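You operate a simulated robot arm through the tools that you are given. There is no shell and no other tool.

You run a simulated two-armed robot. Do the job below in one go: nothing can be reset, and whatever is moved stays where it is left.

## Task
Straighten the crooked hammer head in the jig with the brown upright block.
Fine: loosen the jig knob, push the block against the head, tighten the knob again and draw the block back. Where these are worked on the way, their far stop is far enough and under half their travel is too little: brown upright block, jig knob.

The check looks at the end state, three seconds after you hand in, the way a careful person would. Anything else that was tipped, shoved, dropped, spilled or broken makes it a failure.

## Robot
Two 7-joint arms with two-finger grippers on one trunk that stands fixed in place. Base frame: the origin is at the foot of the trunk, x ahead of it, y to its left, z up. Units: mm, rad, N and s.
The left shoulder is at [60, 123, 970], the right one opposite. With the tool pointing down near the work surface each hand reaches from about 360 to 800 mm from the base axis, measured 20 degrees to its own side. Payload 1.47 kg a hand.
Tool frame (each hand has its own): the origin (TCP) lies between the finger pads and is the grasp point; the fingertips stand 16 mm ahead of it; z points along the fingers, y is the line along which they close. The gripper opens to 87 mm. The gripper's body begins 55 mm behind the TCP.
Orientation is that of the tool frame in the base frame, as a unit quaternion [w, x, y, z]. With the fingers straight down and closing along the base's y, the tool's x points along the base's -x, its y along +y and its z along -z.

## Interface
- The arms move only by the tool play_rows. It takes "left_rows", "right_rows" or both (then of equal length, played together; a hand with none holds still); each is a list of rows, each a list of 6 numbers: the shift along the tool's x, y, z in mm, then the turn, a rotation vector about the tool's x, y, z in rad. In form: [[x, y, z, rx, ry, rz], ...]. A call has 1 to 20 rows; each row shifts and turns the commanded pose from where the row before left it, along the tool's axes as they then stand. "left_claw" and "right_claw" are, for a hand that has rows, the gripper command, from -1 (shut) to 1 (fully open), values between in proportion, set as the call begins (left out, the last holds). Rows are played at 5 a second. More than 50 mm and 0.15 rad between two rows, or a gripper value outside its range, and nothing of the call is played. A pose out of reach is approached as far as the arm can. The call stops where the force on the tool passes 40 N (or 10 N more than at its start, if that is more) or the arm is blocked; 0.2 s more then pass. The fingers move at their own pace (about 153 mm/s each) and stop on an object; they squeeze with about 24 N. The grip force told is the motor's: it shows also when the fingers shut on nothing. Time passes only in rows, and 0.2 s behind the last, so rows that do not move let the fingers close. The reply holds the time, the measured pose of the TCP, the force on the tool along the base axes, the opening and the grip force, in the units named above and with some noise, with the torque about the TCP (base axes, N m) and any sound that the robot's microphone picked up.
- Cameras (640 x 400 px; columns grow to the right, rows downward): "scene" is now at [87.9, 10.1, 1525.4]; the picture's right is [0.12, -0.99, 0.00], its down [-0.73, -0.09, -0.67] and it looks along [0.67, 0.08, -0.74] (base axes); focal length 355 px, centre (320, 200). "left" rides on the left gripper at [73, -12, -90] in its tool frame; the picture's right is [0.16, 0.99, 0.00], its down [-0.72, 0.12, -0.68] and it looks along [-0.67, 0.11, 0.73] (tool axes); focal length 247 px, centre (320, 200). "right" rides on the right gripper at [73, 12, -90] in its tool frame; the picture's right is [-0.16, 0.99, 0.00], its down [-0.72, -0.12, -0.68] and it looks along [-0.67, -0.11, 0.73] (tool axes); focal length 247 px, centre (320, 200). There is no depth. A picture from a camera that has moved, and an enlarged one, comes with that camera's place and axes in the base frame and with its lens.
- capture(camera): a new picture of that camera. The clock stands still meanwhile.
- lift_body(by): slides the trunk up (or, below 0, down) by that many mm; the arms and the scene camera ride with it, the base frame stays. It gives what a move gives, with no picture.
- aim_head(pan, tilt): turns the head with the scene camera to pan (to the left, within 2.094 rad either way) and tilt (down, from -0.506 to 1.204), counted from straight ahead of the robot. It gives what a move gives.
- inspect(camera, box): a new picture of the part [left, top, right, bottom] of that camera's present view, enlarged. The clock stands still meanwhile.
- close_job(): hands the job in; it is judged then, once.

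Nothing tells you positions but the pictures and the camera data. Unless the task says otherwise, let go and move clear before handing in.

The tools are called after ">>>" by a JSON object that holds its "name" and its "arguments". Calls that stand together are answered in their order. play_rows: Moves the arms, as the interface text tells. Its arguments: {"type":"object","properties":{"left_rows":{"type":"array","items":{"type":"array","items":{"type":"number"}}},"left_claw":{"type":"number"},"right_rows":{"type":"array","items":{"type":"array","items":{"type":"number"}}},"right_claw":{"type":"number"}},"required":[]} The other tools are called the same way: lift_body (by) slides the trunk up or down; aim_head (pan, tilt) turns the head that bears the scene camera; capture (camera) takes a picture; inspect (camera, box) takes an enlarged picture of a part of a camera's view; close_job () hands the job in.

At the start:

```text
clock: 0.0
left_tool_pos: [427.1, 301.9, 1178.9]
left_tool_rot: [0.0, 0.0, 1.0, 0.0]
left_wrist_force: [-0.2, -1.0, -0.2]
left_torque: [0.01, -0.02, 0.0]
left_opening: 87.0
left_finger_force: 0.1
right_tool_pos: [610.2, -80.9, 1120.2]
right_tool_rot: [0.0, 0.0, 1.0, 0.0]
right_wrist_force: [0.3, 0.3, -0.1]
right_torque: [-0.01, -0.01, -0.06]
right_opening: 87.2
right_finger_force: 0.1
trunk travel left (down, up): [-125.0, 105.0]
head pan, tilt: [0.115, 0.833]
```

scene: 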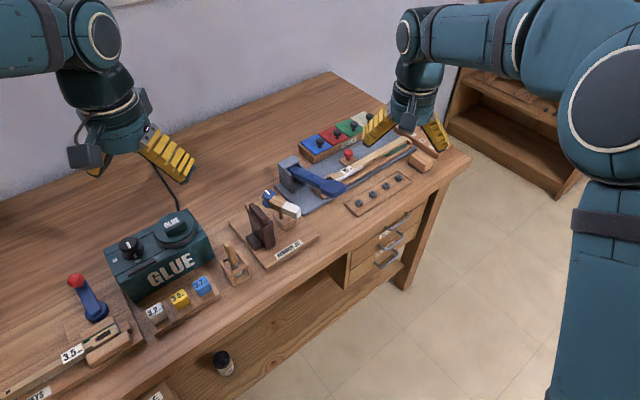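
right: 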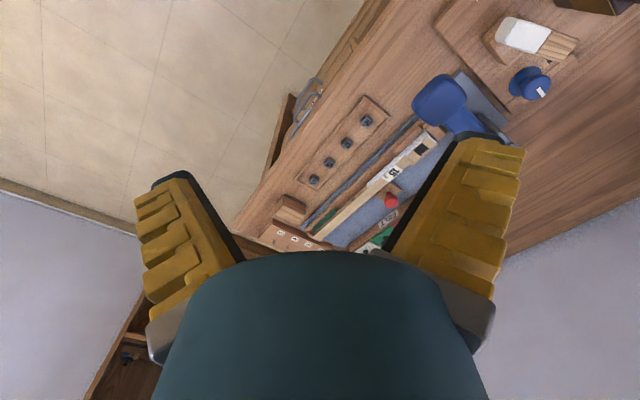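
left: 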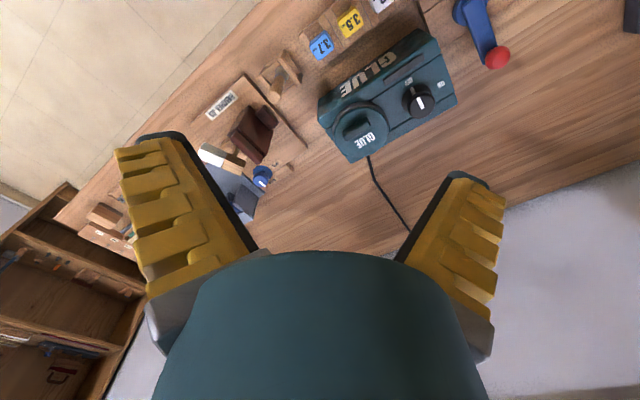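

I see a workbench with a jig near the picture centre: a brown upright block, a white hammer head and a blue knob. I'll look closer before moving anything.

>>> {"name": "inspect", "arguments": {"camera": "scene", "box": [210, 160, 350, 280]}}

>>> {"name": "inspect", "arguments": {"camera": "right", "box": [400, 0, 640, 150]}}

>>> {"name": "inspect", "arguments": {"camera": "left", "box": [160, 60, 340, 230]}}

```text
3.33 times, centred on (280, 220) of scene
camera zoom: at [87.9, 10.1, 1525.4], right [0.12, -0.99, 0.0], down [-0.73, -0.09, -0.67], along [0.67, 0.08, -0.74], focal length 1185 px, centre (453, 133)
```

zoom: 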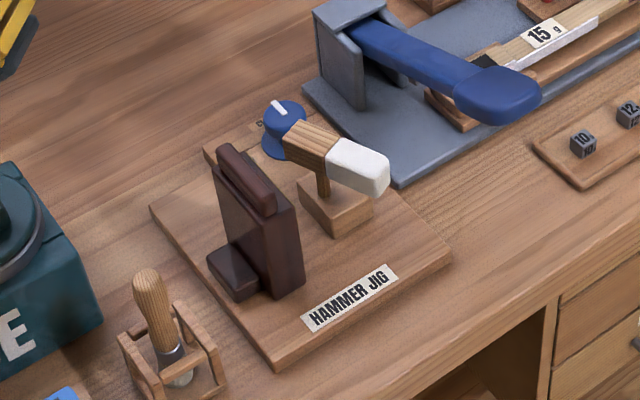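

```text
2.67 times, centred on (520, 75) of right
camera zoom: at [538.3, -70.3, 1209.3], right [0.16, 0.99, 0.0], down [0.72, -0.12, 0.68], along [0.67, -0.11, -0.73], focal length 659 px, centre (-213, 533)
```

zoom: 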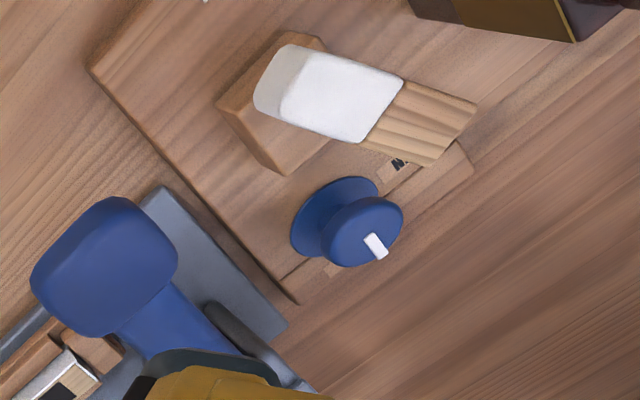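

```text
2.35 times, centred on (250, 145) of left
camera zoom: at [354.4, 290.0, 1268.5], right [-0.16, 0.99, 0.0], down [0.72, 0.12, 0.68], along [0.67, 0.11, -0.73], focal length 581 px, centre (485, 329)
```

zoom: 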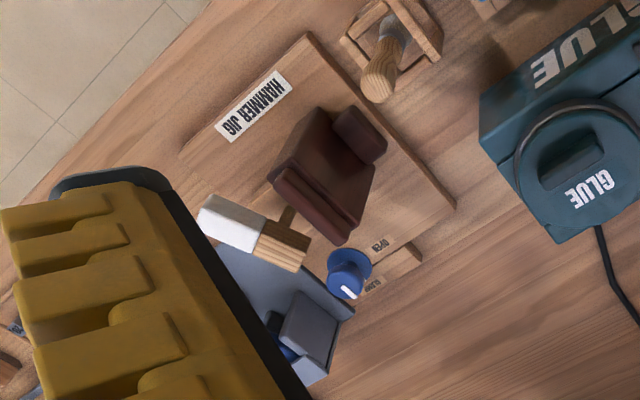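

The jig board seems turned about 45° to the base, with its top near z≈800. The knob top is near (706, 214, 845). I'll bring the left hand's camera closer for a better look.

>>> {"name": "play_rows", "arguments": {"left_rows": [[-16, -15, 28, 0, 0, 0], [-16, -15, 28, 0, 0, 0], [-16, -15, 28, 0, 0, 0], [-16, -15, 28, 0, 0, 0], [-16, -15, 28, 0, 0, 0], [-13, -12, 29, 0, 0, 0]]}}

>>> {"name": "capture", "arguments": {"camera": "left"}}

>>> {"name": "inspect", "arguments": {"camera": "left", "box": [220, 60, 420, 210]}}

```text
clock: 1.4
left_tool_pos: [518.1, 216.0, 1011.2]
left_tool_rot: [0.0, 0.0, 1.0, 0.0]
left_wrist_force: [0.3, 0.7, 0.3]
left_torque: [0.04, 0.02, 0.0]
left_opening: 86.6
left_finger_force: 0.1
right_tool_pos: [610.5, -81.0, 1120.7]
right_tool_rot: [0.0, 0.001, 1.0, 0.0]
right_wrist_force: [0.0, 0.8, -0.3]
right_torque: [-0.01, 0.0, 0.0]
right_opening: 87.0
right_finger_force: 0.0
trunk travel left (down, up): [-125.0, 105.0]
head pan, tilt: [0.115, 0.833]
```

```text
taken
camera left: at [445.7, 203.1, 1100.4], right [-0.16, 0.99, 0.0], down [0.72, 0.12, 0.68], along [0.67, 0.11, -0.73], focal length 247 px, centre (320, 200)
```

left: 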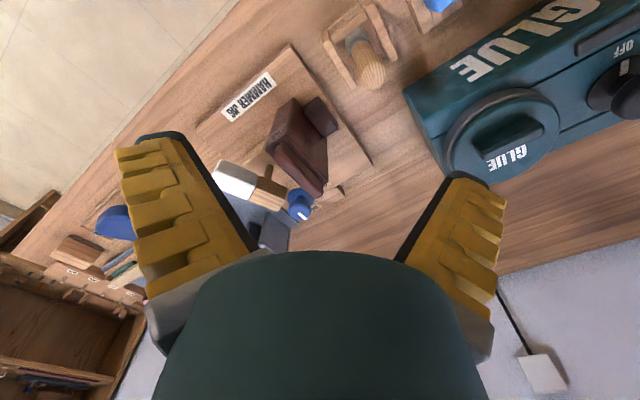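

```text
2.67 times, centred on (320, 135) of left
camera zoom: at [445.7, 203.1, 1100.4], right [-0.16, 0.99, 0.0], down [0.72, 0.12, 0.68], along [0.67, 0.11, -0.73], focal length 659 px, centre (320, 373)
```

zoom: 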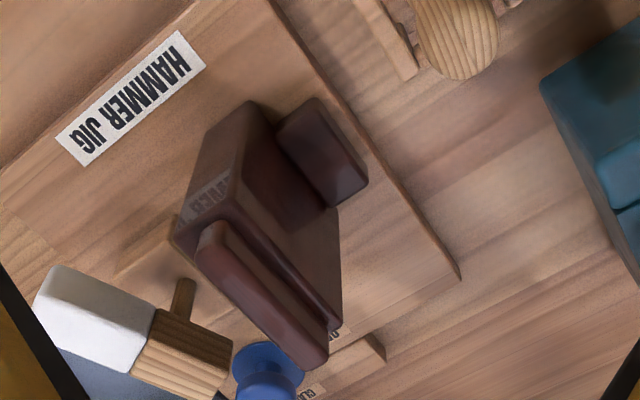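

I can see the block, which has a low foot on its left and a bar on top, and the crooked head. The knob is half hidden behind the block, so I'll move the camera further over it.

>>> {"name": "play_rows", "arguments": {"left_rows": [[-30, 0, 0, 0, 0, 0], [-30, 0, 0, 0, 0, 0], [-30, 0, 0, 0, 0, 0]]}}

>>> {"name": "capture", "arguments": {"camera": "left"}}

>>> {"name": "inspect", "arguments": {"camera": "left", "box": [200, 40, 400, 180]}}

>>> {"name": "inspect", "arguments": {"camera": "scene", "box": [230, 170, 320, 240]}}

```text
clock: 2.2
left_tool_pos: [608.3, 215.6, 1011.2]
left_tool_rot: [0.0, 0.0, 1.0, 0.0]
left_wrist_force: [0.5, -0.3, 0.1]
left_torque: [0.01, 0.02, 0.01]
left_opening: 86.9
left_finger_force: 0.0
right_tool_pos: [612.2, -81.2, 1120.9]
right_tool_rot: [-0.001, 0.0, 1.0, 0.0]
right_wrist_force: [-0.3, -0.5, 0.2]
right_torque: [-0.01, 0.06, 0.0]
right_opening: 87.0
right_finger_force: 0.0
trunk travel left (down, up): [-125.0, 105.0]
head pan, tilt: [0.115, 0.833]
```

```text
taken
camera left: at [536.7, 203.6, 1099.0], right [-0.16, 0.99, 0.0], down [0.72, 0.12, 0.68], along [0.67, 0.11, -0.73], focal length 247 px, centre (320, 200)
```

left: 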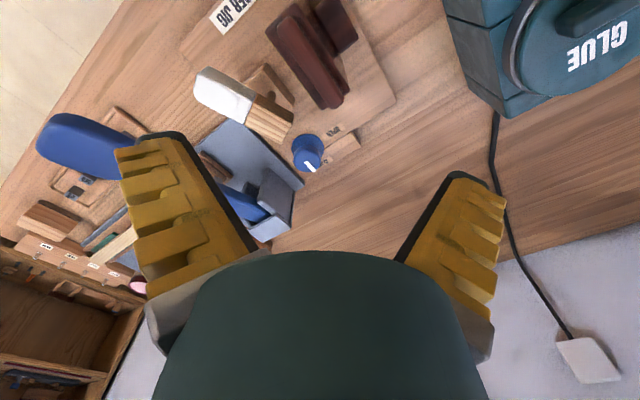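

```text
2.86 times, centred on (300, 110) of left
camera zoom: at [536.7, 203.6, 1099.0], right [-0.16, 0.99, 0.0], down [0.72, 0.12, 0.68], along [0.67, 0.11, -0.73], focal length 706 px, centre (377, 457)
```

zoom: 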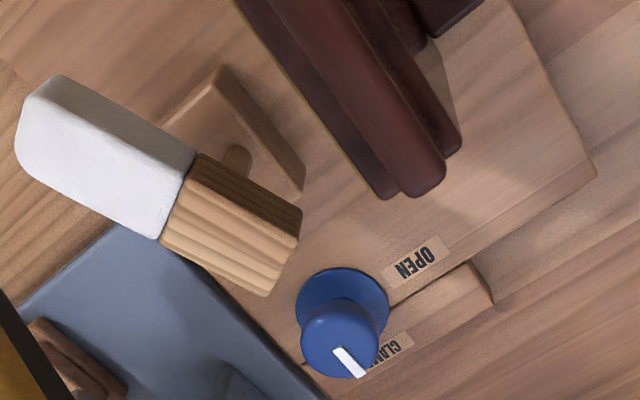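

```text
5.71 times, centred on (275, 205) of scene
camera zoom: at [89.1, 10.1, 1525.3], right [0.12, -0.99, 0.0], down [-0.73, -0.09, -0.67], along [0.67, 0.08, -0.74], focal length 2031 px, centre (577, 171)
```

zoom: 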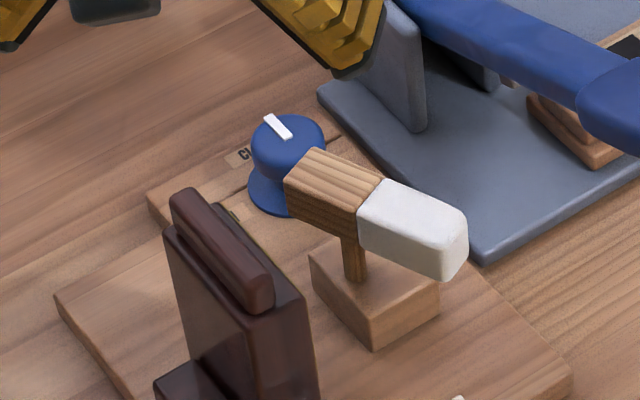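

The knob axis is near (706, 215) with its top at about z 845, and the pointer is on CLAMP. OPEN lies about 90° counter-clockwise seen from above. I'll move above the knob and turn the hand so the camera side stays clear of the head and block.

>>> {"name": "play_rows", "arguments": {"left_rows": [[-33, 0, 0, 0, 0, 0], [-33, 0, 0, 0, 0, 0], [-32, -1, 0, 0, 0, 0], [0, 0, 0, 0, 0, 0.15], [0, 0, 0, 0, 0, 0.15], [0, 0, 0, 0, 0, 0.15], [0, 0, 0, 0, 0, 0.15], [0, 0, 0, 0, 0, 0.15], [0, 0, 0, 0, 0, 0.15], [0, 0, 0, 0, 0, 0.15], [0, 0, 0, 0, 0, 0.15], [0, 0, 0, 0, 0, 0.15], [0, 0, 0, 0, 0, 0.15], [0, 0, 0, 0, 0, 0.15], [0, 0, 0, 0, 0, 0.15], [0, 0, 0, 0, 0, 0.15], [0, 0, 0, 0, 0, 0.144]], "left_claw": 0.3}}

>>> {"name": "capture", "arguments": {"camera": "left"}}

>>> {"name": "capture", "arguments": {"camera": "scene"}}

```text
clock: 5.8
left_tool_pos: [707.7, 214.8, 1011.3]
left_tool_rot: [0.0, 0.866, 0.5, 0.001]
left_wrist_force: [0.6, 0.6, 0.2]
left_torque: [-0.02, -0.01, 0.0]
left_opening: 61.5
left_finger_force: 3.9
right_tool_pos: [610.1, -81.6, 1120.6]
right_tool_rot: [0.0, 0.0, 1.0, 0.0]
right_wrist_force: [-0.4, 0.5, 0.7]
right_torque: [-0.01, 0.0, 0.01]
right_opening: 87.1
right_finger_force: 0.0
trunk travel left (down, up): [-125.0, 105.0]
head pan, tilt: [0.115, 0.833]
```

```text
taken
camera left: at [734.7, 283.1, 1100.0], right [0.93, -0.36, 0.0], down [-0.26, -0.69, 0.68], along [-0.24, -0.63, -0.73], focal length 247 px, centre (320, 200)
```

left: 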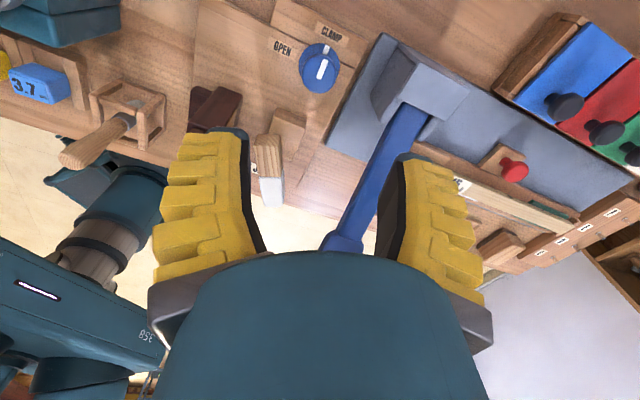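

```text
taken
camera scene: at [87.9, 10.1, 1525.4], right [0.12, -0.99, 0.0], down [-0.73, -0.09, -0.67], along [0.67, 0.08, -0.74], focal length 355 px, centre (320, 200)
```

scene: 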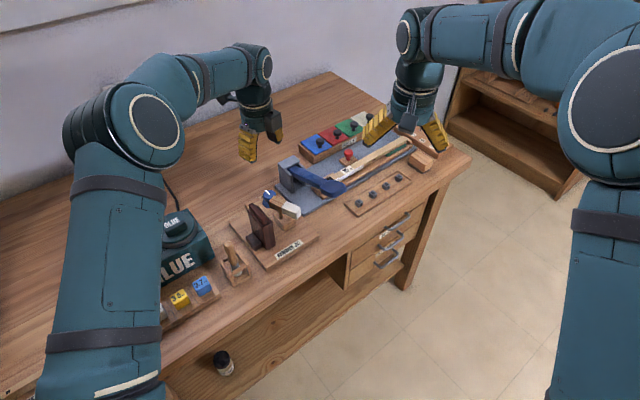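

The hand reached the turned pose above the knob. I'll zoom in to fix the knob's position.

>>> {"name": "inspect", "arguments": {"camera": "left", "box": [240, 0, 400, 110]}}

>>> {"name": "inspect", "arguments": {"camera": "right", "box": [440, 20, 640, 140]}}

```text
3.64 times, centred on (320, 55) of left
camera zoom: at [734.7, 283.1, 1100.0], right [0.93, -0.36, 0.0], down [-0.26, -0.69, 0.68], along [-0.24, -0.63, -0.73], focal length 898 px, centre (320, 727)
```

zoom: 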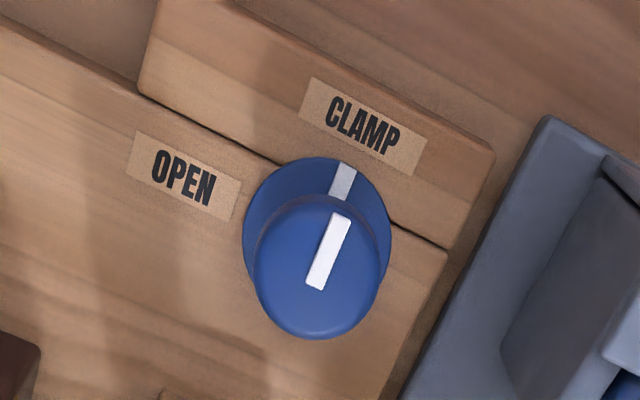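

```text
3.20 times, centred on (540, 80) of right
camera zoom: at [538.3, -70.2, 1209.3], right [0.16, 0.99, 0.0], down [0.72, -0.12, 0.68], along [0.67, -0.11, -0.73], focal length 790 px, centre (-384, 584)
```

zoom: 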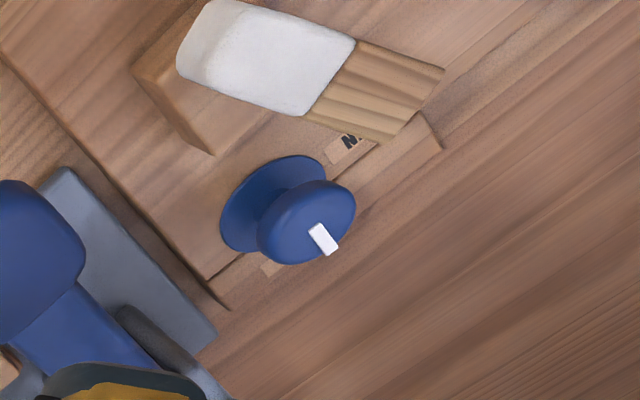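

Cameras agree on a knob axis near (708, 215.5) with a cap about 34 mm across. I'll descend most of the way and check the centring.

>>> {"name": "play_rows", "arguments": {"left_rows": [[0.7, -0.4, 35, 0, 0, 0], [0, 0, 35, 0, 0, 0], [0, 0, 35, 0, 0, 0], [0, 0, 24, 0, 0, 0], [0, 0, 0, 0, 0, 0]]}}

>>> {"name": "capture", "arguments": {"camera": "left"}}

>>> {"name": "inspect", "arguments": {"camera": "scene", "box": [210, 130, 350, 240]}}

>>> {"name": "inspect", "arguments": {"camera": "right", "box": [400, 0, 640, 150]}}

```text
clock: 7.0
left_tool_pos: [708.8, 217.5, 879.6]
left_tool_rot: [0.0, 0.866, 0.5, 0.001]
left_wrist_force: [-0.8, 0.8, 0.5]
left_torque: [0.03, -0.02, 0.0]
left_opening: 61.3
left_finger_force: 3.1
right_tool_pos: [611.3, -80.8, 1121.3]
right_tool_rot: [0.0, 0.001, 1.0, 0.001]
right_wrist_force: [-0.6, -0.8, -0.5]
right_torque: [0.0, -0.01, 0.0]
right_opening: 87.0
right_finger_force: 0.0
trunk travel left (down, up): [-125.0, 105.0]
head pan, tilt: [0.115, 0.833]
```

```text
taken
camera left: at [735.3, 285.3, 969.7], right [0.93, -0.35, 0.0], down [-0.26, -0.69, 0.68], along [-0.24, -0.64, -0.73], focal length 247 px, centre (320, 200)
```

left: 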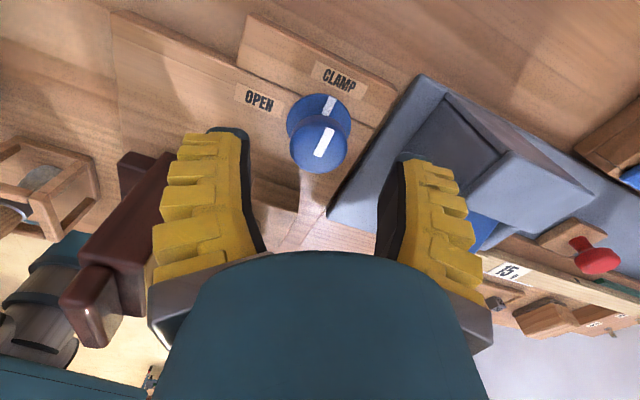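

```text
3.64 times, centred on (280, 185) of scene
camera zoom: at [87.8, 10.1, 1525.5], right [0.12, -0.99, 0.0], down [-0.73, -0.09, -0.67], along [0.67, 0.08, -0.74], focal length 1292 px, centre (466, 254)
```

zoom: 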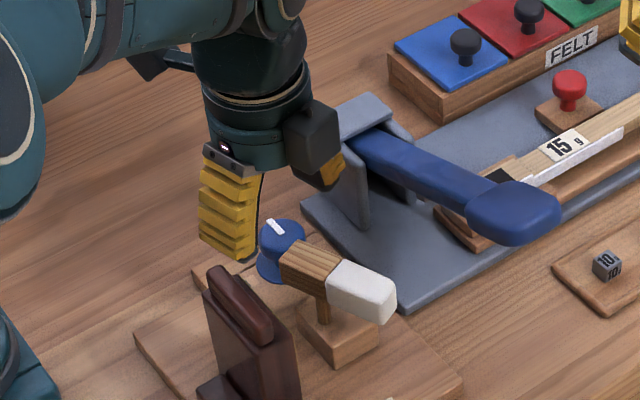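

```text
2.67 times, centred on (520, 75) of right
camera zoom: at [538.3, -70.3, 1209.3], right [0.16, 0.99, 0.0], down [0.72, -0.12, 0.68], along [0.67, -0.11, -0.73], focal length 659 px, centre (-213, 533)
```

zoom: 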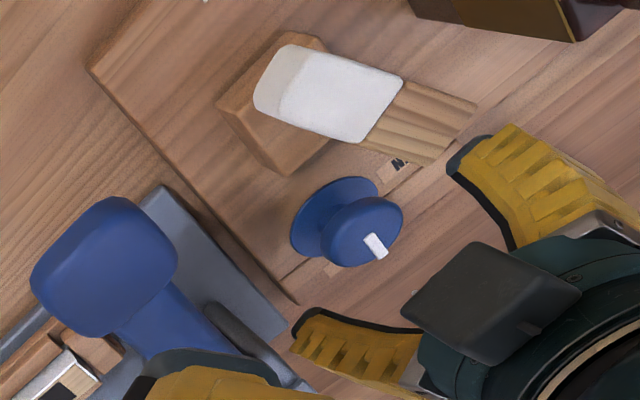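

The knob is centred between the fingers. There is a dark housing on the hand's near side, so I'll check its clearance to the head before going lower.

>>> {"name": "inspect", "arguments": {"camera": "scene", "box": [250, 140, 310, 190]}}

>>> {"name": "inspect", "arguments": {"camera": "right", "box": [500, 30, 640, 150]}}

```text
8.00 times, centred on (280, 165) of scene
camera zoom: at [87.8, 10.1, 1525.5], right [0.12, -0.99, 0.0], down [-0.73, -0.09, -0.67], along [0.67, 0.08, -0.74], focal length 2843 px, centre (640, 480)
```

zoom: 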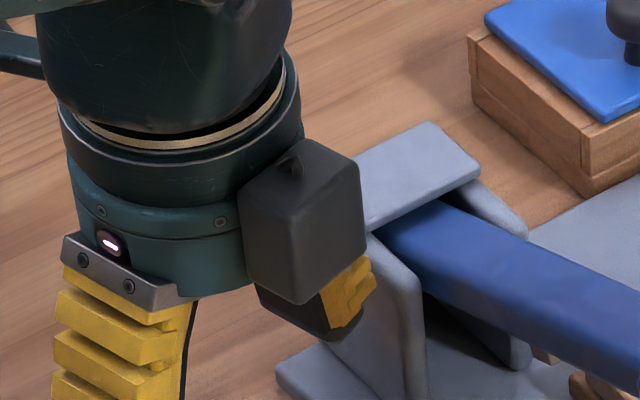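

```text
3.33 times, centred on (570, 90) of right
camera zoom: at [538.3, -70.3, 1209.3], right [0.16, 0.99, 0.0], down [0.72, -0.12, 0.68], along [0.67, -0.11, -0.73], focal length 823 px, centre (-513, 567)
```

zoom: 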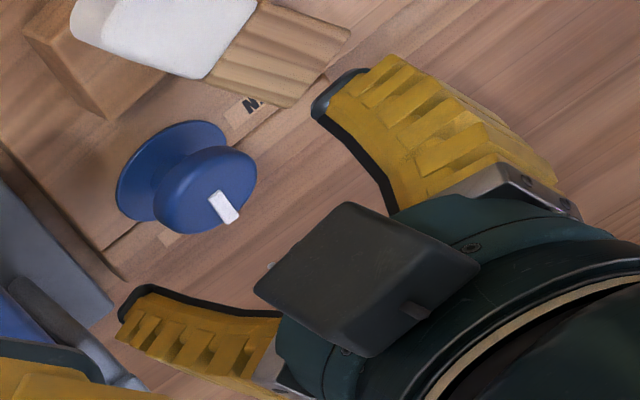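

The hand's housing will clear the head by about 12 mm in height and stays off to the side. I'll descend to the cap and close the gripper.

>>> {"name": "play_rows", "arguments": {"left_rows": [[-0.5, 0, 20, 0, 0, 0], [0, 0, 19, 0, 0, 0], [0, 0, 0, 0, 0, 0]]}}

>>> {"name": "capture", "arguments": {"camera": "left"}}

>>> {"name": "inspect", "arguments": {"camera": "right", "box": [440, 0, 640, 150]}}

>>> {"name": "inspect", "arguments": {"camera": "scene", "box": [230, 150, 320, 230]}}

```text
clock: 7.8
left_tool_pos: [707.6, 214.6, 842.7]
left_tool_rot: [-0.001, 0.866, 0.501, 0.0]
left_wrist_force: [0.2, -0.2, -0.1]
left_torque: [0.04, 0.0, -0.01]
left_opening: 61.3
left_finger_force: 3.4
right_tool_pos: [610.8, -80.8, 1120.0]
right_tool_rot: [0.0, 0.0, 1.0, 0.0]
right_wrist_force: [0.1, 0.5, 0.5]
right_torque: [0.04, 0.0, -0.01]
right_opening: 87.0
right_finger_force: 0.0
trunk travel left (down, up): [-125.0, 105.0]
head pan, tilt: [0.115, 0.833]
```

```text
taken
camera left: at [734.5, 283.5, 931.6], right [0.93, -0.36, 0.0], down [-0.26, -0.69, 0.68], along [-0.24, -0.64, -0.73], focal length 247 px, centre (320, 200)
```

left: 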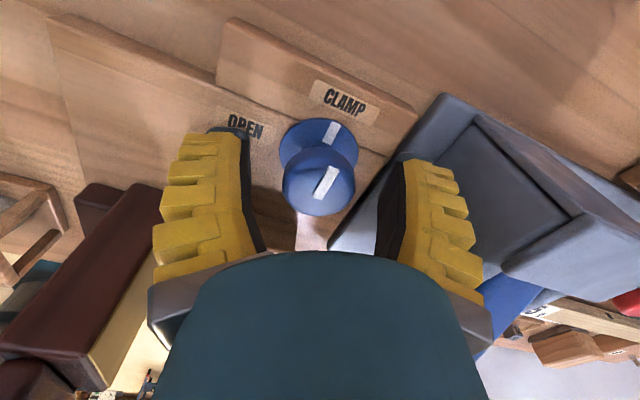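

```text
2.67 times, centred on (540, 75) of right
camera zoom: at [538.2, -70.3, 1209.4], right [0.16, 0.99, 0.0], down [0.72, -0.12, 0.68], along [0.67, -0.11, -0.73], focal length 659 px, centre (-267, 533)
```

zoom: 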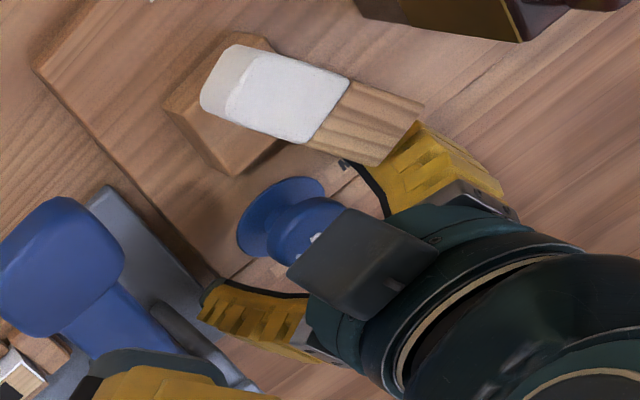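

```text
5.00 times, centred on (275, 190) of scene
camera zoom: at [87.8, 10.1, 1525.5], right [0.12, -0.99, 0.0], down [-0.73, -0.09, -0.67], along [0.67, 0.08, -0.74], focal length 1777 px, centre (545, 250)
```

zoom: 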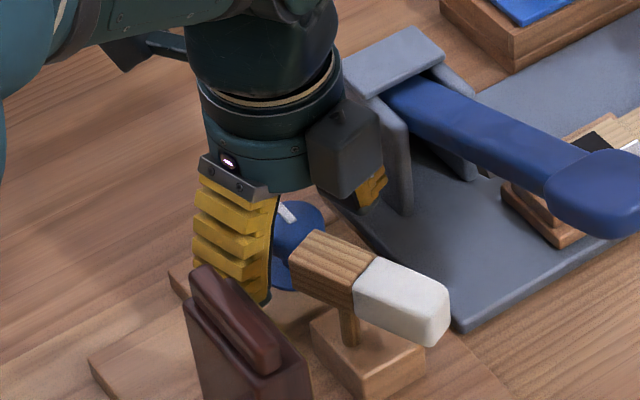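

The knob is centred. I'll lower 3 mm and close on the cap.

>>> {"name": "play_rows", "arguments": {"left_rows": [[0, 0, 3, 0, 0, 0]]}}

>>> {"name": "play_rows", "arguments": {"left_rows": [[0, 0, 0, 0, 0, 0], [0, 0, 0, 0, 0, 0], [0, 0, 0, 0, 0, 0], [0, 0, 0, 0, 0, 0]], "left_claw": -1}}

>>> {"name": "capture", "arguments": {"camera": "left"}}

```text
clock: 8.2
left_tool_pos: [707.7, 213.8, 838.0]
left_tool_rot: [0.0, 0.865, 0.502, 0.0]
left_wrist_force: [0.4, 0.1, 0.1]
left_torque: [0.02, 0.01, 0.01]
left_opening: 61.5
left_finger_force: 3.0
right_tool_pos: [611.5, -81.4, 1120.7]
right_tool_rot: [-0.001, 0.0, 1.0, 0.0]
right_wrist_force: [0.3, 0.9, -0.2]
right_torque: [0.0, 0.0, 0.01]
right_opening: 87.2
right_finger_force: 0.1
trunk travel left (down, up): [-125.0, 105.0]
head pan, tilt: [0.115, 0.833]
```

```text
clock: 9.2
left_tool_pos: [706.6, 216.0, 838.4]
left_tool_rot: [0.0, 0.866, 0.5, 0.0]
left_wrist_force: [-6.6, 2.6, -2.5]
left_torque: [0.05, 0.08, 0.0]
left_opening: 27.4
left_finger_force: 30.3
right_tool_pos: [610.0, -81.3, 1120.4]
right_tool_rot: [-0.001, 0.0, 1.0, 0.0]
right_wrist_force: [-0.7, -0.2, -0.7]
right_torque: [0.04, -0.01, -0.02]
right_opening: 86.8
right_finger_force: 0.1
trunk travel left (down, up): [-125.0, 105.0]
head pan, tilt: [0.115, 0.833]
```

```text
taken
camera left: at [734.0, 283.7, 928.5], right [0.93, -0.35, 0.0], down [-0.26, -0.69, 0.68], along [-0.24, -0.64, -0.73], focal length 247 px, centre (320, 200)
```

left: 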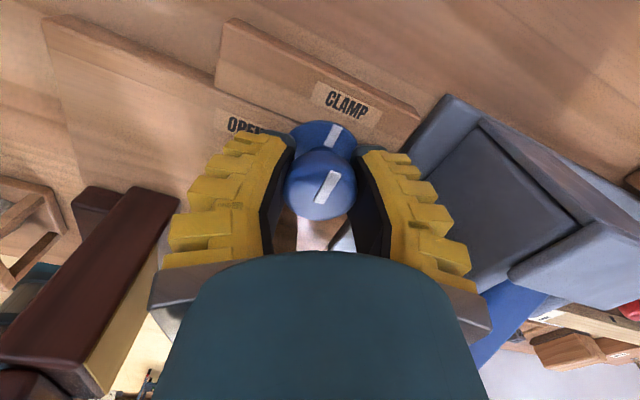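

The fingers hold the knob with a steady grip. I'll start turning it counter-clockwise toward OPEN and check partway.

>>> {"name": "play_rows", "arguments": {"left_rows": [[0, -1, 0, 0, 0, 0], [0, 0, 0, 0, 0, -0.1], [0, 0, 0, 0, 0, -0.1], [0, 0, 0, 0, 0, -0.1], [0, 0, 0, 0, 0, -0.1], [0, 0, 0, 0, 0, -0.1]]}}

>>> {"name": "capture", "arguments": {"camera": "left"}}

```text
clock: 10.6
left_tool_pos: [707.5, 215.4, 838.3]
left_tool_rot: [0.001, 0.714, 0.7, 0.0]
left_wrist_force: [-2.4, -1.3, -0.7]
left_torque: [0.04, 0.05, 0.04]
left_opening: 27.4
left_finger_force: 29.6
right_tool_pos: [611.1, -81.8, 1120.4]
right_tool_rot: [0.0, 0.0, 1.0, 0.0]
right_wrist_force: [-0.5, -0.2, -0.3]
right_torque: [-0.01, -0.01, -0.02]
right_opening: 87.0
right_finger_force: 0.0
trunk travel left (down, up): [-125.0, 105.0]
head pan, tilt: [0.115, 0.833]
```

```text
taken
camera left: at [697.5, 287.9, 928.4], right [0.99, 0.14, 0.0], down [0.1, -0.73, 0.68], along [0.09, -0.67, -0.73], focal length 247 px, centre (320, 200)
```

left: 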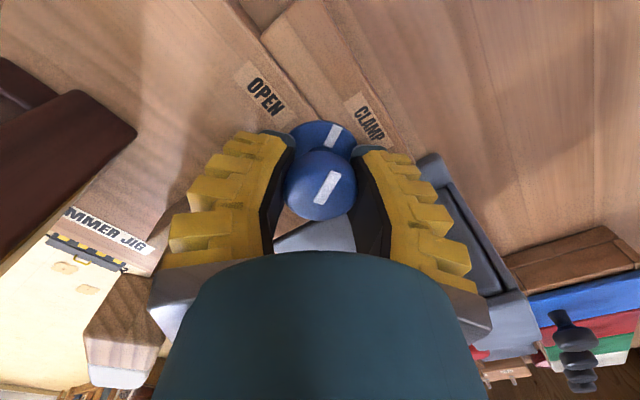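

The knob turns with the hand and the pointer follows. I'll keep turning toward OPEN.

>>> {"name": "play_rows", "arguments": {"left_rows": [[0, 0, 0, 0, 0, -0.1], [0, 0, 0, 0, 0, -0.1], [0, 0, 0, 0, 0, -0.1], [0, 0, 0, 0, 0, -0.1], [0, 0, 0, 0, 0, -0.1], [0, 0, 0, 0, 0, -0.1], [0, 0, 0, 0, 0, -0.1]]}}

>>> {"name": "capture", "arguments": {"camera": "left"}}

```text
clock: 12.2
left_tool_pos: [707.2, 215.5, 838.7]
left_tool_rot: [0.0, 0.431, 0.903, 0.001]
left_wrist_force: [-0.7, -0.1, -3.0]
left_torque: [0.15, 0.14, 0.01]
left_opening: 27.3
left_finger_force: 30.2
right_tool_pos: [610.6, -80.9, 1119.7]
right_tool_rot: [0.0, 0.0, 1.0, 0.0]
right_wrist_force: [-0.3, -0.1, -0.1]
right_torque: [0.02, 0.02, -0.01]
right_opening: 86.9
right_finger_force: 0.0
trunk travel left (down, up): [-125.0, 105.0]
head pan, tilt: [0.115, 0.833]
```

```text
taken
camera left: at [652.9, 264.1, 928.3], right [0.67, 0.74, 0.0], down [0.54, -0.49, 0.68], along [0.51, -0.45, -0.73], focal length 247 px, centre (320, 200)
```

left: 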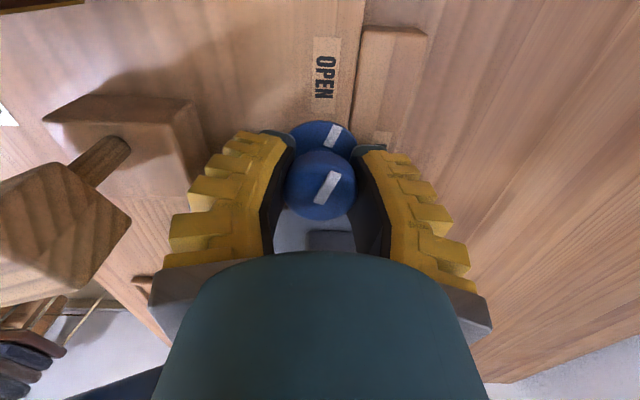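

The pointer is about 69° around, roughly 20° short of OPEN. I'll continue in small steps and watch the torque.

>>> {"name": "play_rows", "arguments": {"left_rows": [[0, 0, 0, 0, 0, -0.08], [0, 0, 0, 0, 0, -0.08], [0, 0, 0, 0, 0, -0.08], [0, 0, 0, 0, 0, -0.08], [0, 0, 0, 0, 0, -0.06]]}}

>>> {"name": "capture", "arguments": {"camera": "left"}}

>>> {"name": "inspect", "arguments": {"camera": "scene", "box": [230, 150, 320, 230]}}

```text
clock: 13.4
left_tool_pos: [707.0, 214.7, 840.1]
left_tool_rot: [0.001, 0.254, 0.967, 0.0]
left_wrist_force: [2.8, 2.8, -0.9]
left_torque: [-0.05, -0.09, -0.47]
left_opening: 27.5
left_finger_force: 30.0
right_tool_pos: [611.1, -80.3, 1121.3]
right_tool_rot: [0.0, 0.0, 1.0, 0.0]
right_wrist_force: [-0.1, -0.4, 0.1]
right_torque: [-0.02, -0.01, -0.01]
right_opening: 87.2
right_finger_force: 0.0
trunk travel left (down, up): [-125.0, 105.0]
head pan, tilt: [0.115, 0.833]
```

```text
taken
camera left: at [638.5, 240.4, 928.1], right [0.35, 0.94, 0.0], down [0.69, -0.25, 0.68], along [0.64, -0.24, -0.73], focal length 247 px, centre (320, 200)
```

left: 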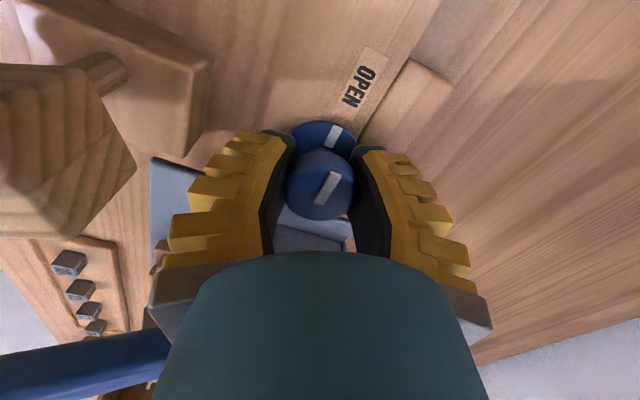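

```text
5.00 times, centred on (275, 190) of scene
camera zoom: at [88.2, 10.3, 1525.4], right [0.12, -0.99, 0.0], down [-0.73, -0.09, -0.67], along [0.67, 0.08, -0.74], focal length 1777 px, centre (545, 250)
```

zoom: 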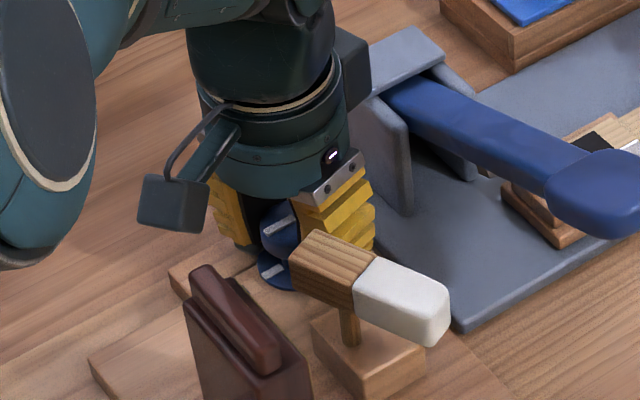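

The pointer now lines up with OPEN and the torque has risen at the stop, so the knob is loose. I'll release it and rise.

>>> {"name": "play_rows", "arguments": {"left_rows": [[0, 0, 0, 0, 0, 0], [0, 0, 0, 0, 0, 0], [0, 0, 0, 0, 0, 0]], "left_claw": 0.15}}

>>> {"name": "play_rows", "arguments": {"left_rows": [[0, 0, -20, 0, 0, 0], [0, 0, -40, 0, 0, 0], [0, 0, -45, 0, 0, 0], [0, 0, -45, 0, 0, 0], [0, 0, -20, 0, 0, 0]]}}

>>> {"name": "capture", "arguments": {"camera": "left"}}

>>> {"name": "inspect", "arguments": {"camera": "scene", "box": [220, 160, 330, 270]}}

>>> {"name": "inspect", "arguments": {"camera": "left", "box": [200, 20, 440, 180]}}

```text
clock: 14.2
left_tool_pos: [706.6, 215.7, 839.9]
left_tool_rot: [0.0, 0.254, 0.967, 0.0]
left_wrist_force: [0.2, 0.5, -0.2]
left_torque: [-0.02, -0.02, 0.0]
left_opening: 55.3
left_finger_force: 3.8
right_tool_pos: [610.8, -82.3, 1120.6]
right_tool_rot: [0.0, -0.001, 1.0, 0.0]
right_wrist_force: [0.4, -0.2, -0.2]
right_torque: [0.01, -0.03, 0.02]
right_opening: 87.2
right_finger_force: 0.1
trunk travel left (down, up): [-125.0, 105.0]
head pan, tilt: [0.115, 0.833]
```

```text
clock: 15.4
left_tool_pos: [705.5, 214.8, 1009.9]
left_tool_rot: [0.0, 0.254, 0.967, 0.0]
left_wrist_force: [1.2, 0.3, 0.7]
left_torque: [0.0, 0.0, 0.01]
left_opening: 55.5
left_finger_force: 3.8
right_tool_pos: [611.3, -81.6, 1120.7]
right_tool_rot: [0.001, 0.0, 1.0, 0.0]
right_wrist_force: [-0.5, 0.3, -0.5]
right_torque: [-0.03, -0.02, -0.01]
right_opening: 87.1
right_finger_force: 0.1
trunk travel left (down, up): [-125.0, 105.0]
head pan, tilt: [0.115, 0.833]
```

```text
taken
camera left: at [636.8, 240.1, 1099.0], right [0.35, 0.94, 0.0], down [0.69, -0.25, 0.68], along [0.64, -0.24, -0.73], focal length 247 px, centre (320, 200)
```

left: 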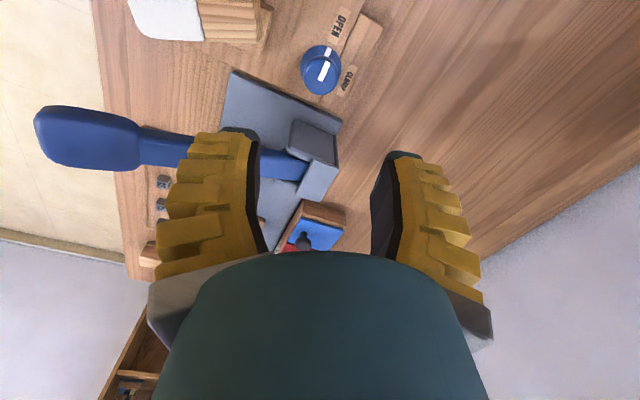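

```text
3.64 times, centred on (275, 215) of scene
camera zoom: at [87.7, 10.1, 1525.4], right [0.12, -0.99, 0.0], down [-0.73, -0.09, -0.67], along [0.67, 0.08, -0.74], focal length 1292 px, centre (484, 146)
```

zoom: 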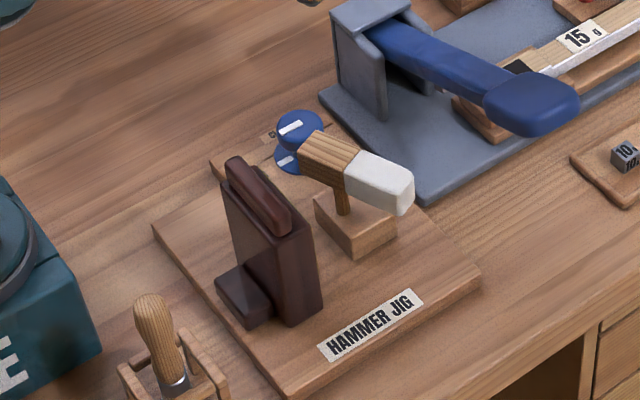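

```text
2.50 times, centred on (320, 100) of left
camera zoom: at [636.8, 240.1, 1099.0], right [0.35, 0.94, 0.0], down [0.69, -0.25, 0.68], along [0.64, -0.24, -0.73], focal length 617 px, centre (320, 450)
```

zoom: 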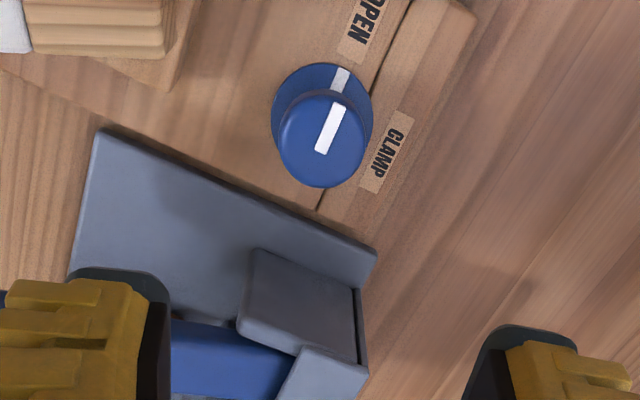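

The knob is at OPEN. I'll move above the brown block and turn the hand so the fingers close across the block's top bar.

>>> {"name": "play_rows", "arguments": {"left_rows": [[34.4, -22.5, 0, 0, 0, 0], [34.4, -22.5, 0, 0, 0, 0], [34.4, -22.4, 0, 0, 0, 0], [0, 0, 0, 0, 0, -0.1443], [0, 0, 0, 0, 0, -0.1443], [0, 0, 0, 0, 0, -0.1443], [0, 0, 0, 0, 0, -0.1443], [0, 0, 0, 0, 0, -0.1443], [0, 0, 0, 0, 0, -0.1443], [0, 0, 0, 0, 0, -0.1443], [0, 0, 0, 0, 0, -0.1443], [0, 0, 0, 0, 0, -0.1443]]}}

>>> {"name": "capture", "arguments": {"camera": "left"}}

>>> {"name": "inspect", "arguments": {"camera": "left", "box": [220, 20, 420, 180]}}

>>> {"name": "inspect", "arguments": {"camera": "scene", "box": [220, 160, 330, 270]}}

```text
clock: 18.0
left_tool_pos: [584.5, 207.9, 1009.7]
left_tool_rot: [0.001, -0.384, 0.923, 0.0]
left_wrist_force: [0.1, -0.2, 0.3]
left_torque: [0.01, -0.02, 0.02]
left_opening: 55.6
left_finger_force: 4.6
right_tool_pos: [611.2, -81.2, 1120.7]
right_tool_rot: [-0.001, 0.0, 1.0, 0.0]
right_wrist_force: [-0.7, -0.1, -0.3]
right_torque: [0.01, 0.01, -0.01]
right_opening: 86.8
right_finger_force: 0.2
trunk travel left (down, up): [-125.0, 105.0]
head pan, tilt: [0.115, 0.833]
```

```text
taken
camera left: at [541.6, 146.7, 1098.2], right [-0.81, 0.58, 0.0], down [0.43, 0.6, 0.68], along [0.4, 0.55, -0.73], focal length 247 px, centre (320, 200)
```

left: 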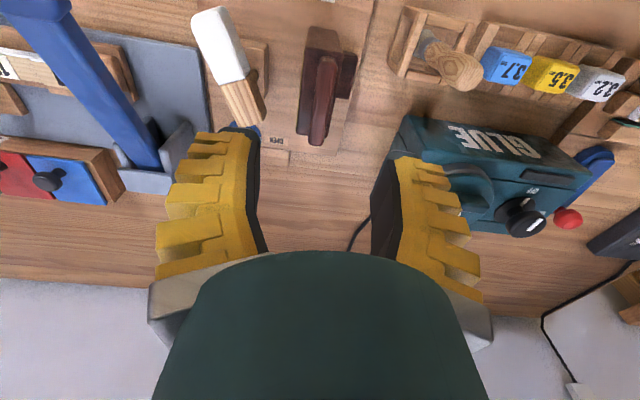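

```text
2.50 times, centred on (320, 100) of left
camera zoom: at [541.6, 146.7, 1098.2], right [-0.81, 0.58, 0.0], down [0.43, 0.6, 0.68], along [0.4, 0.55, -0.73], focal length 617 px, centre (320, 450)
```

zoom: 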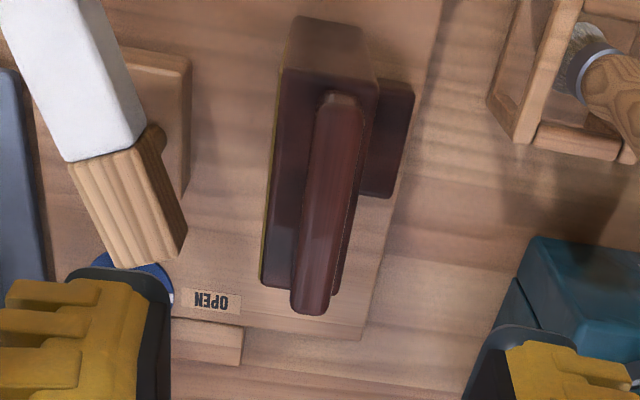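

```text
3.64 times, centred on (275, 215) of scene
camera zoom: at [87.9, 10.0, 1525.4], right [0.12, -0.99, 0.0], down [-0.73, -0.09, -0.67], along [0.67, 0.08, -0.74], focal length 1292 px, centre (484, 146)
```

zoom: 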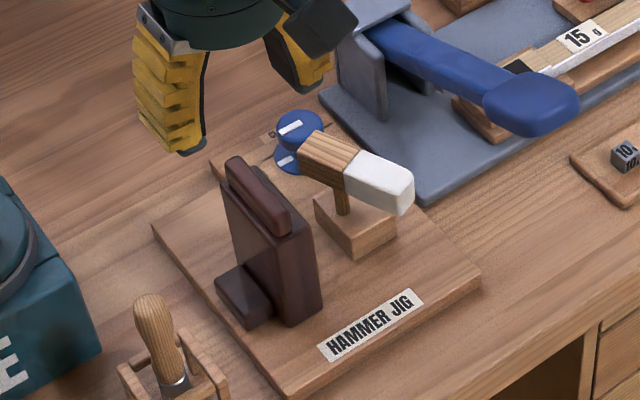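

The bar's centre is near (581.5, 205.5) with its top at about z≈921, already aligned across the fingers. I'll descend with the tips above the head's top and close on the bar.

>>> {"name": "play_rows", "arguments": {"left_rows": [[4, 0.4, 25, 0, 0, 0], [0, 0, 25, 0, 0, 0], [0, 0, 20, 0, 0, 0], [0, 0, 8, 0, 0, 0], [0, 0, 5, 0, 0, 0], [0, 0, 0, 0, 0, 0]]}}

>>> {"name": "capture", "arguments": {"camera": "left"}}

>>> {"name": "inspect", "arguments": {"camera": "scene", "box": [220, 160, 330, 270]}}

>>> {"name": "inspect", "arguments": {"camera": "right", "box": [440, 0, 640, 120]}}

```text
clock: 19.4
left_tool_pos: [581.0, 204.5, 926.6]
left_tool_rot: [-0.001, -0.383, 0.924, -0.001]
left_wrist_force: [0.2, 0.3, -0.6]
left_torque: [-0.02, 0.01, -0.02]
left_opening: 55.4
left_finger_force: 3.9
right_tool_pos: [610.7, -81.4, 1120.6]
right_tool_rot: [0.001, 0.0, 1.0, 0.001]
right_wrist_force: [-1.2, 0.5, 0.6]
right_torque: [-0.01, 0.02, -0.01]
right_opening: 86.8
right_finger_force: 0.0
trunk travel left (down, up): [-125.0, 105.0]
head pan, tilt: [0.115, 0.833]
```

```text
taken
camera left: at [538.2, 145.0, 1015.7], right [-0.81, 0.59, 0.0], down [0.43, 0.59, 0.68], along [0.4, 0.55, -0.73], focal length 247 px, centre (320, 200)
```

left: 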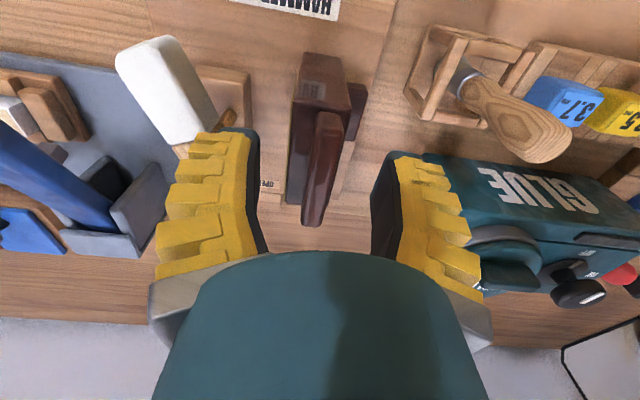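

```text
3.64 times, centred on (275, 215) of scene
camera zoom: at [87.7, 10.0, 1525.5], right [0.12, -0.99, 0.0], down [-0.73, -0.09, -0.67], along [0.67, 0.08, -0.74], focal length 1292 px, centre (484, 146)
```

zoom: 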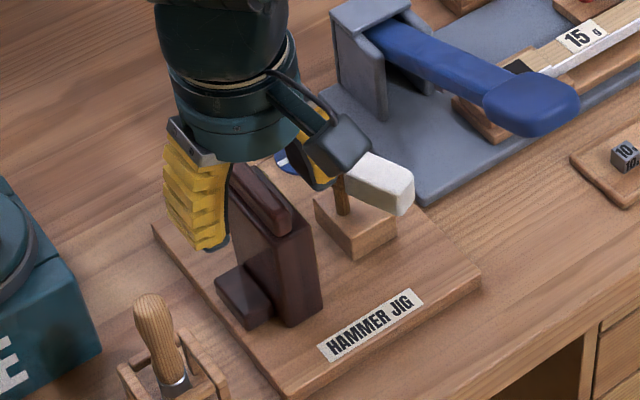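

```text
3.20 times, centred on (540, 60) of right
camera zoom: at [538.2, -70.3, 1209.4], right [0.16, 0.99, 0.0], down [0.72, -0.12, 0.68], along [0.67, -0.11, -0.73], focal length 790 px, centre (-384, 648)
```

zoom: 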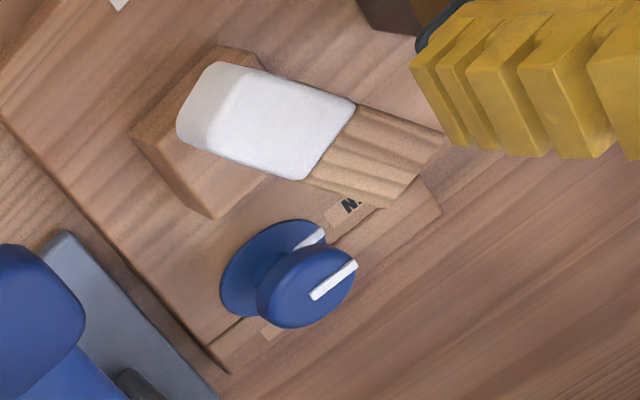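

The bar sits between the fingers. I'll lower 3 mm more and close on it.

>>> {"name": "play_rows", "arguments": {"left_rows": [[0, 0, 1.5, 0, 0, 0], [0, 0, 1.5, 0, 0, 0], [0, 0, 0, 0, 0, 0]]}}

>>> {"name": "play_rows", "arguments": {"left_rows": [[0, 0, 0, 0, 0, 0], [0, 0, 0, 0, 0, 0], [0, 0, 0, 0, 0, 0], [0, 0, 0, 0, 0, 0]], "left_claw": -1}}

>>> {"name": "capture", "arguments": {"camera": "left"}}

>>> {"name": "inspect", "arguments": {"camera": "scene", "box": [220, 160, 330, 270]}}

```text
clock: 20.2
left_tool_pos: [580.8, 204.7, 922.6]
left_tool_rot: [0.001, -0.384, 0.924, 0.0]
left_wrist_force: [-0.2, 0.1, 0.7]
left_torque: [0.0, 0.0, 0.02]
left_opening: 55.3
left_finger_force: 4.1
right_tool_pos: [611.4, -81.4, 1120.4]
right_tool_rot: [-0.001, 0.0, 1.0, 0.0]
right_wrist_force: [0.2, -0.4, -0.2]
right_torque: [0.03, 0.03, 0.01]
right_opening: 86.9
right_finger_force: 0.0
trunk travel left (down, up): [-125.0, 105.0]
head pan, tilt: [0.115, 0.833]
```

```text
clock: 21.2
left_tool_pos: [581.9, 205.5, 925.7]
left_tool_rot: [0.001, -0.384, 0.923, 0.0]
left_wrist_force: [1.2, -0.3, 10.4]
left_torque: [0.02, -0.05, -0.05]
left_opening: 7.5
left_finger_force: 30.3
right_tool_pos: [609.1, -82.2, 1120.1]
right_tool_rot: [0.0, 0.0, 1.0, 0.001]
right_wrist_force: [0.2, -0.6, 0.4]
right_torque: [0.0, -0.01, 0.0]
right_opening: 86.9
right_finger_force: 0.0
trunk travel left (down, up): [-125.0, 105.0]
head pan, tilt: [0.115, 0.833]
```

```text
taken
camera left: at [538.1, 144.5, 1013.7], right [-0.81, 0.59, 0.0], down [0.43, 0.59, 0.68], along [0.4, 0.55, -0.73], focal length 247 px, centre (320, 200)
```

left: 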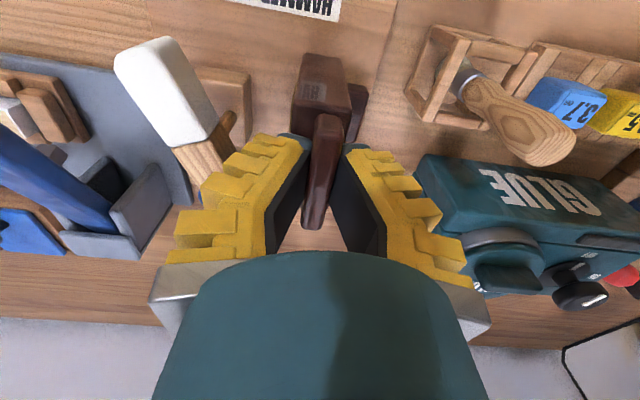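

```text
3.64 times, centred on (275, 215) of scene
camera zoom: at [87.1, 9.8, 1525.5], right [0.12, -0.99, 0.0], down [-0.73, -0.09, -0.67], along [0.67, 0.08, -0.74], focal length 1292 px, centre (484, 146)
```

zoom: 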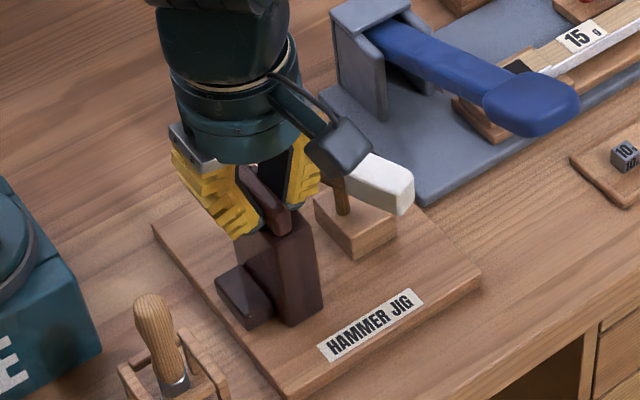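

The fingers hold the bar. I'll push the block toward the head along the jig in small steps.

>>> {"name": "play_rows", "arguments": {"left_rows": [[0, -3, 0, 0, 0, 0], [0, -4, 0, 0, 0, 0], [0, -4, 0, 0, 0, 0], [0, -4, 0, 0, 0, 0]]}}

>>> {"name": "capture", "arguments": {"camera": "left"}}

>>> {"name": "inspect", "arguments": {"camera": "scene", "box": [220, 160, 330, 270]}}

```text
clock: 22.2
left_tool_pos: [590.4, 194.6, 923.8]
left_tool_rot: [0.001, -0.382, 0.924, 0.0]
left_wrist_force: [1.9, 1.9, 13.3]
left_torque: [0.15, -0.14, -0.02]
left_opening: 9.2
left_finger_force: 29.9
right_tool_pos: [609.4, -82.9, 1121.5]
right_tool_rot: [0.0, 0.0, 1.0, 0.0]
right_wrist_force: [-0.2, -0.5, -0.4]
right_torque: [0.02, -0.02, 0.03]
right_opening: 86.9
right_finger_force: 0.1
trunk travel left (down, up): [-125.0, 105.0]
head pan, tilt: [0.115, 0.833]
```

```text
taken
camera left: at [548.4, 134.1, 1013.0], right [-0.81, 0.59, 0.0], down [0.43, 0.59, 0.68], along [0.4, 0.55, -0.73], focal length 247 px, centre (320, 200)
```

left: 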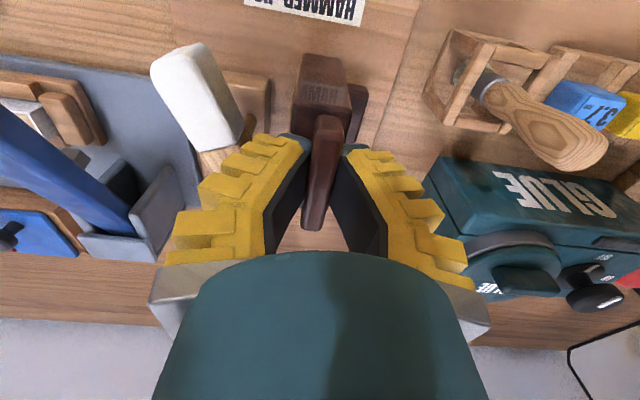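

```text
3.64 times, centred on (275, 215) of scene
camera zoom: at [86.9, 9.9, 1525.5], right [0.12, -0.99, 0.0], down [-0.73, -0.09, -0.67], along [0.67, 0.08, -0.74], focal length 1292 px, centre (484, 146)
```

zoom: 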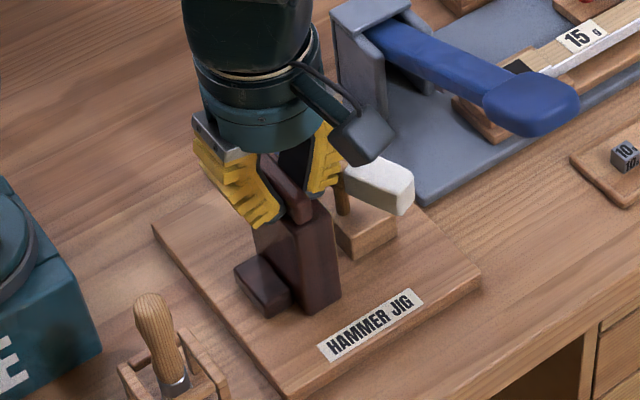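

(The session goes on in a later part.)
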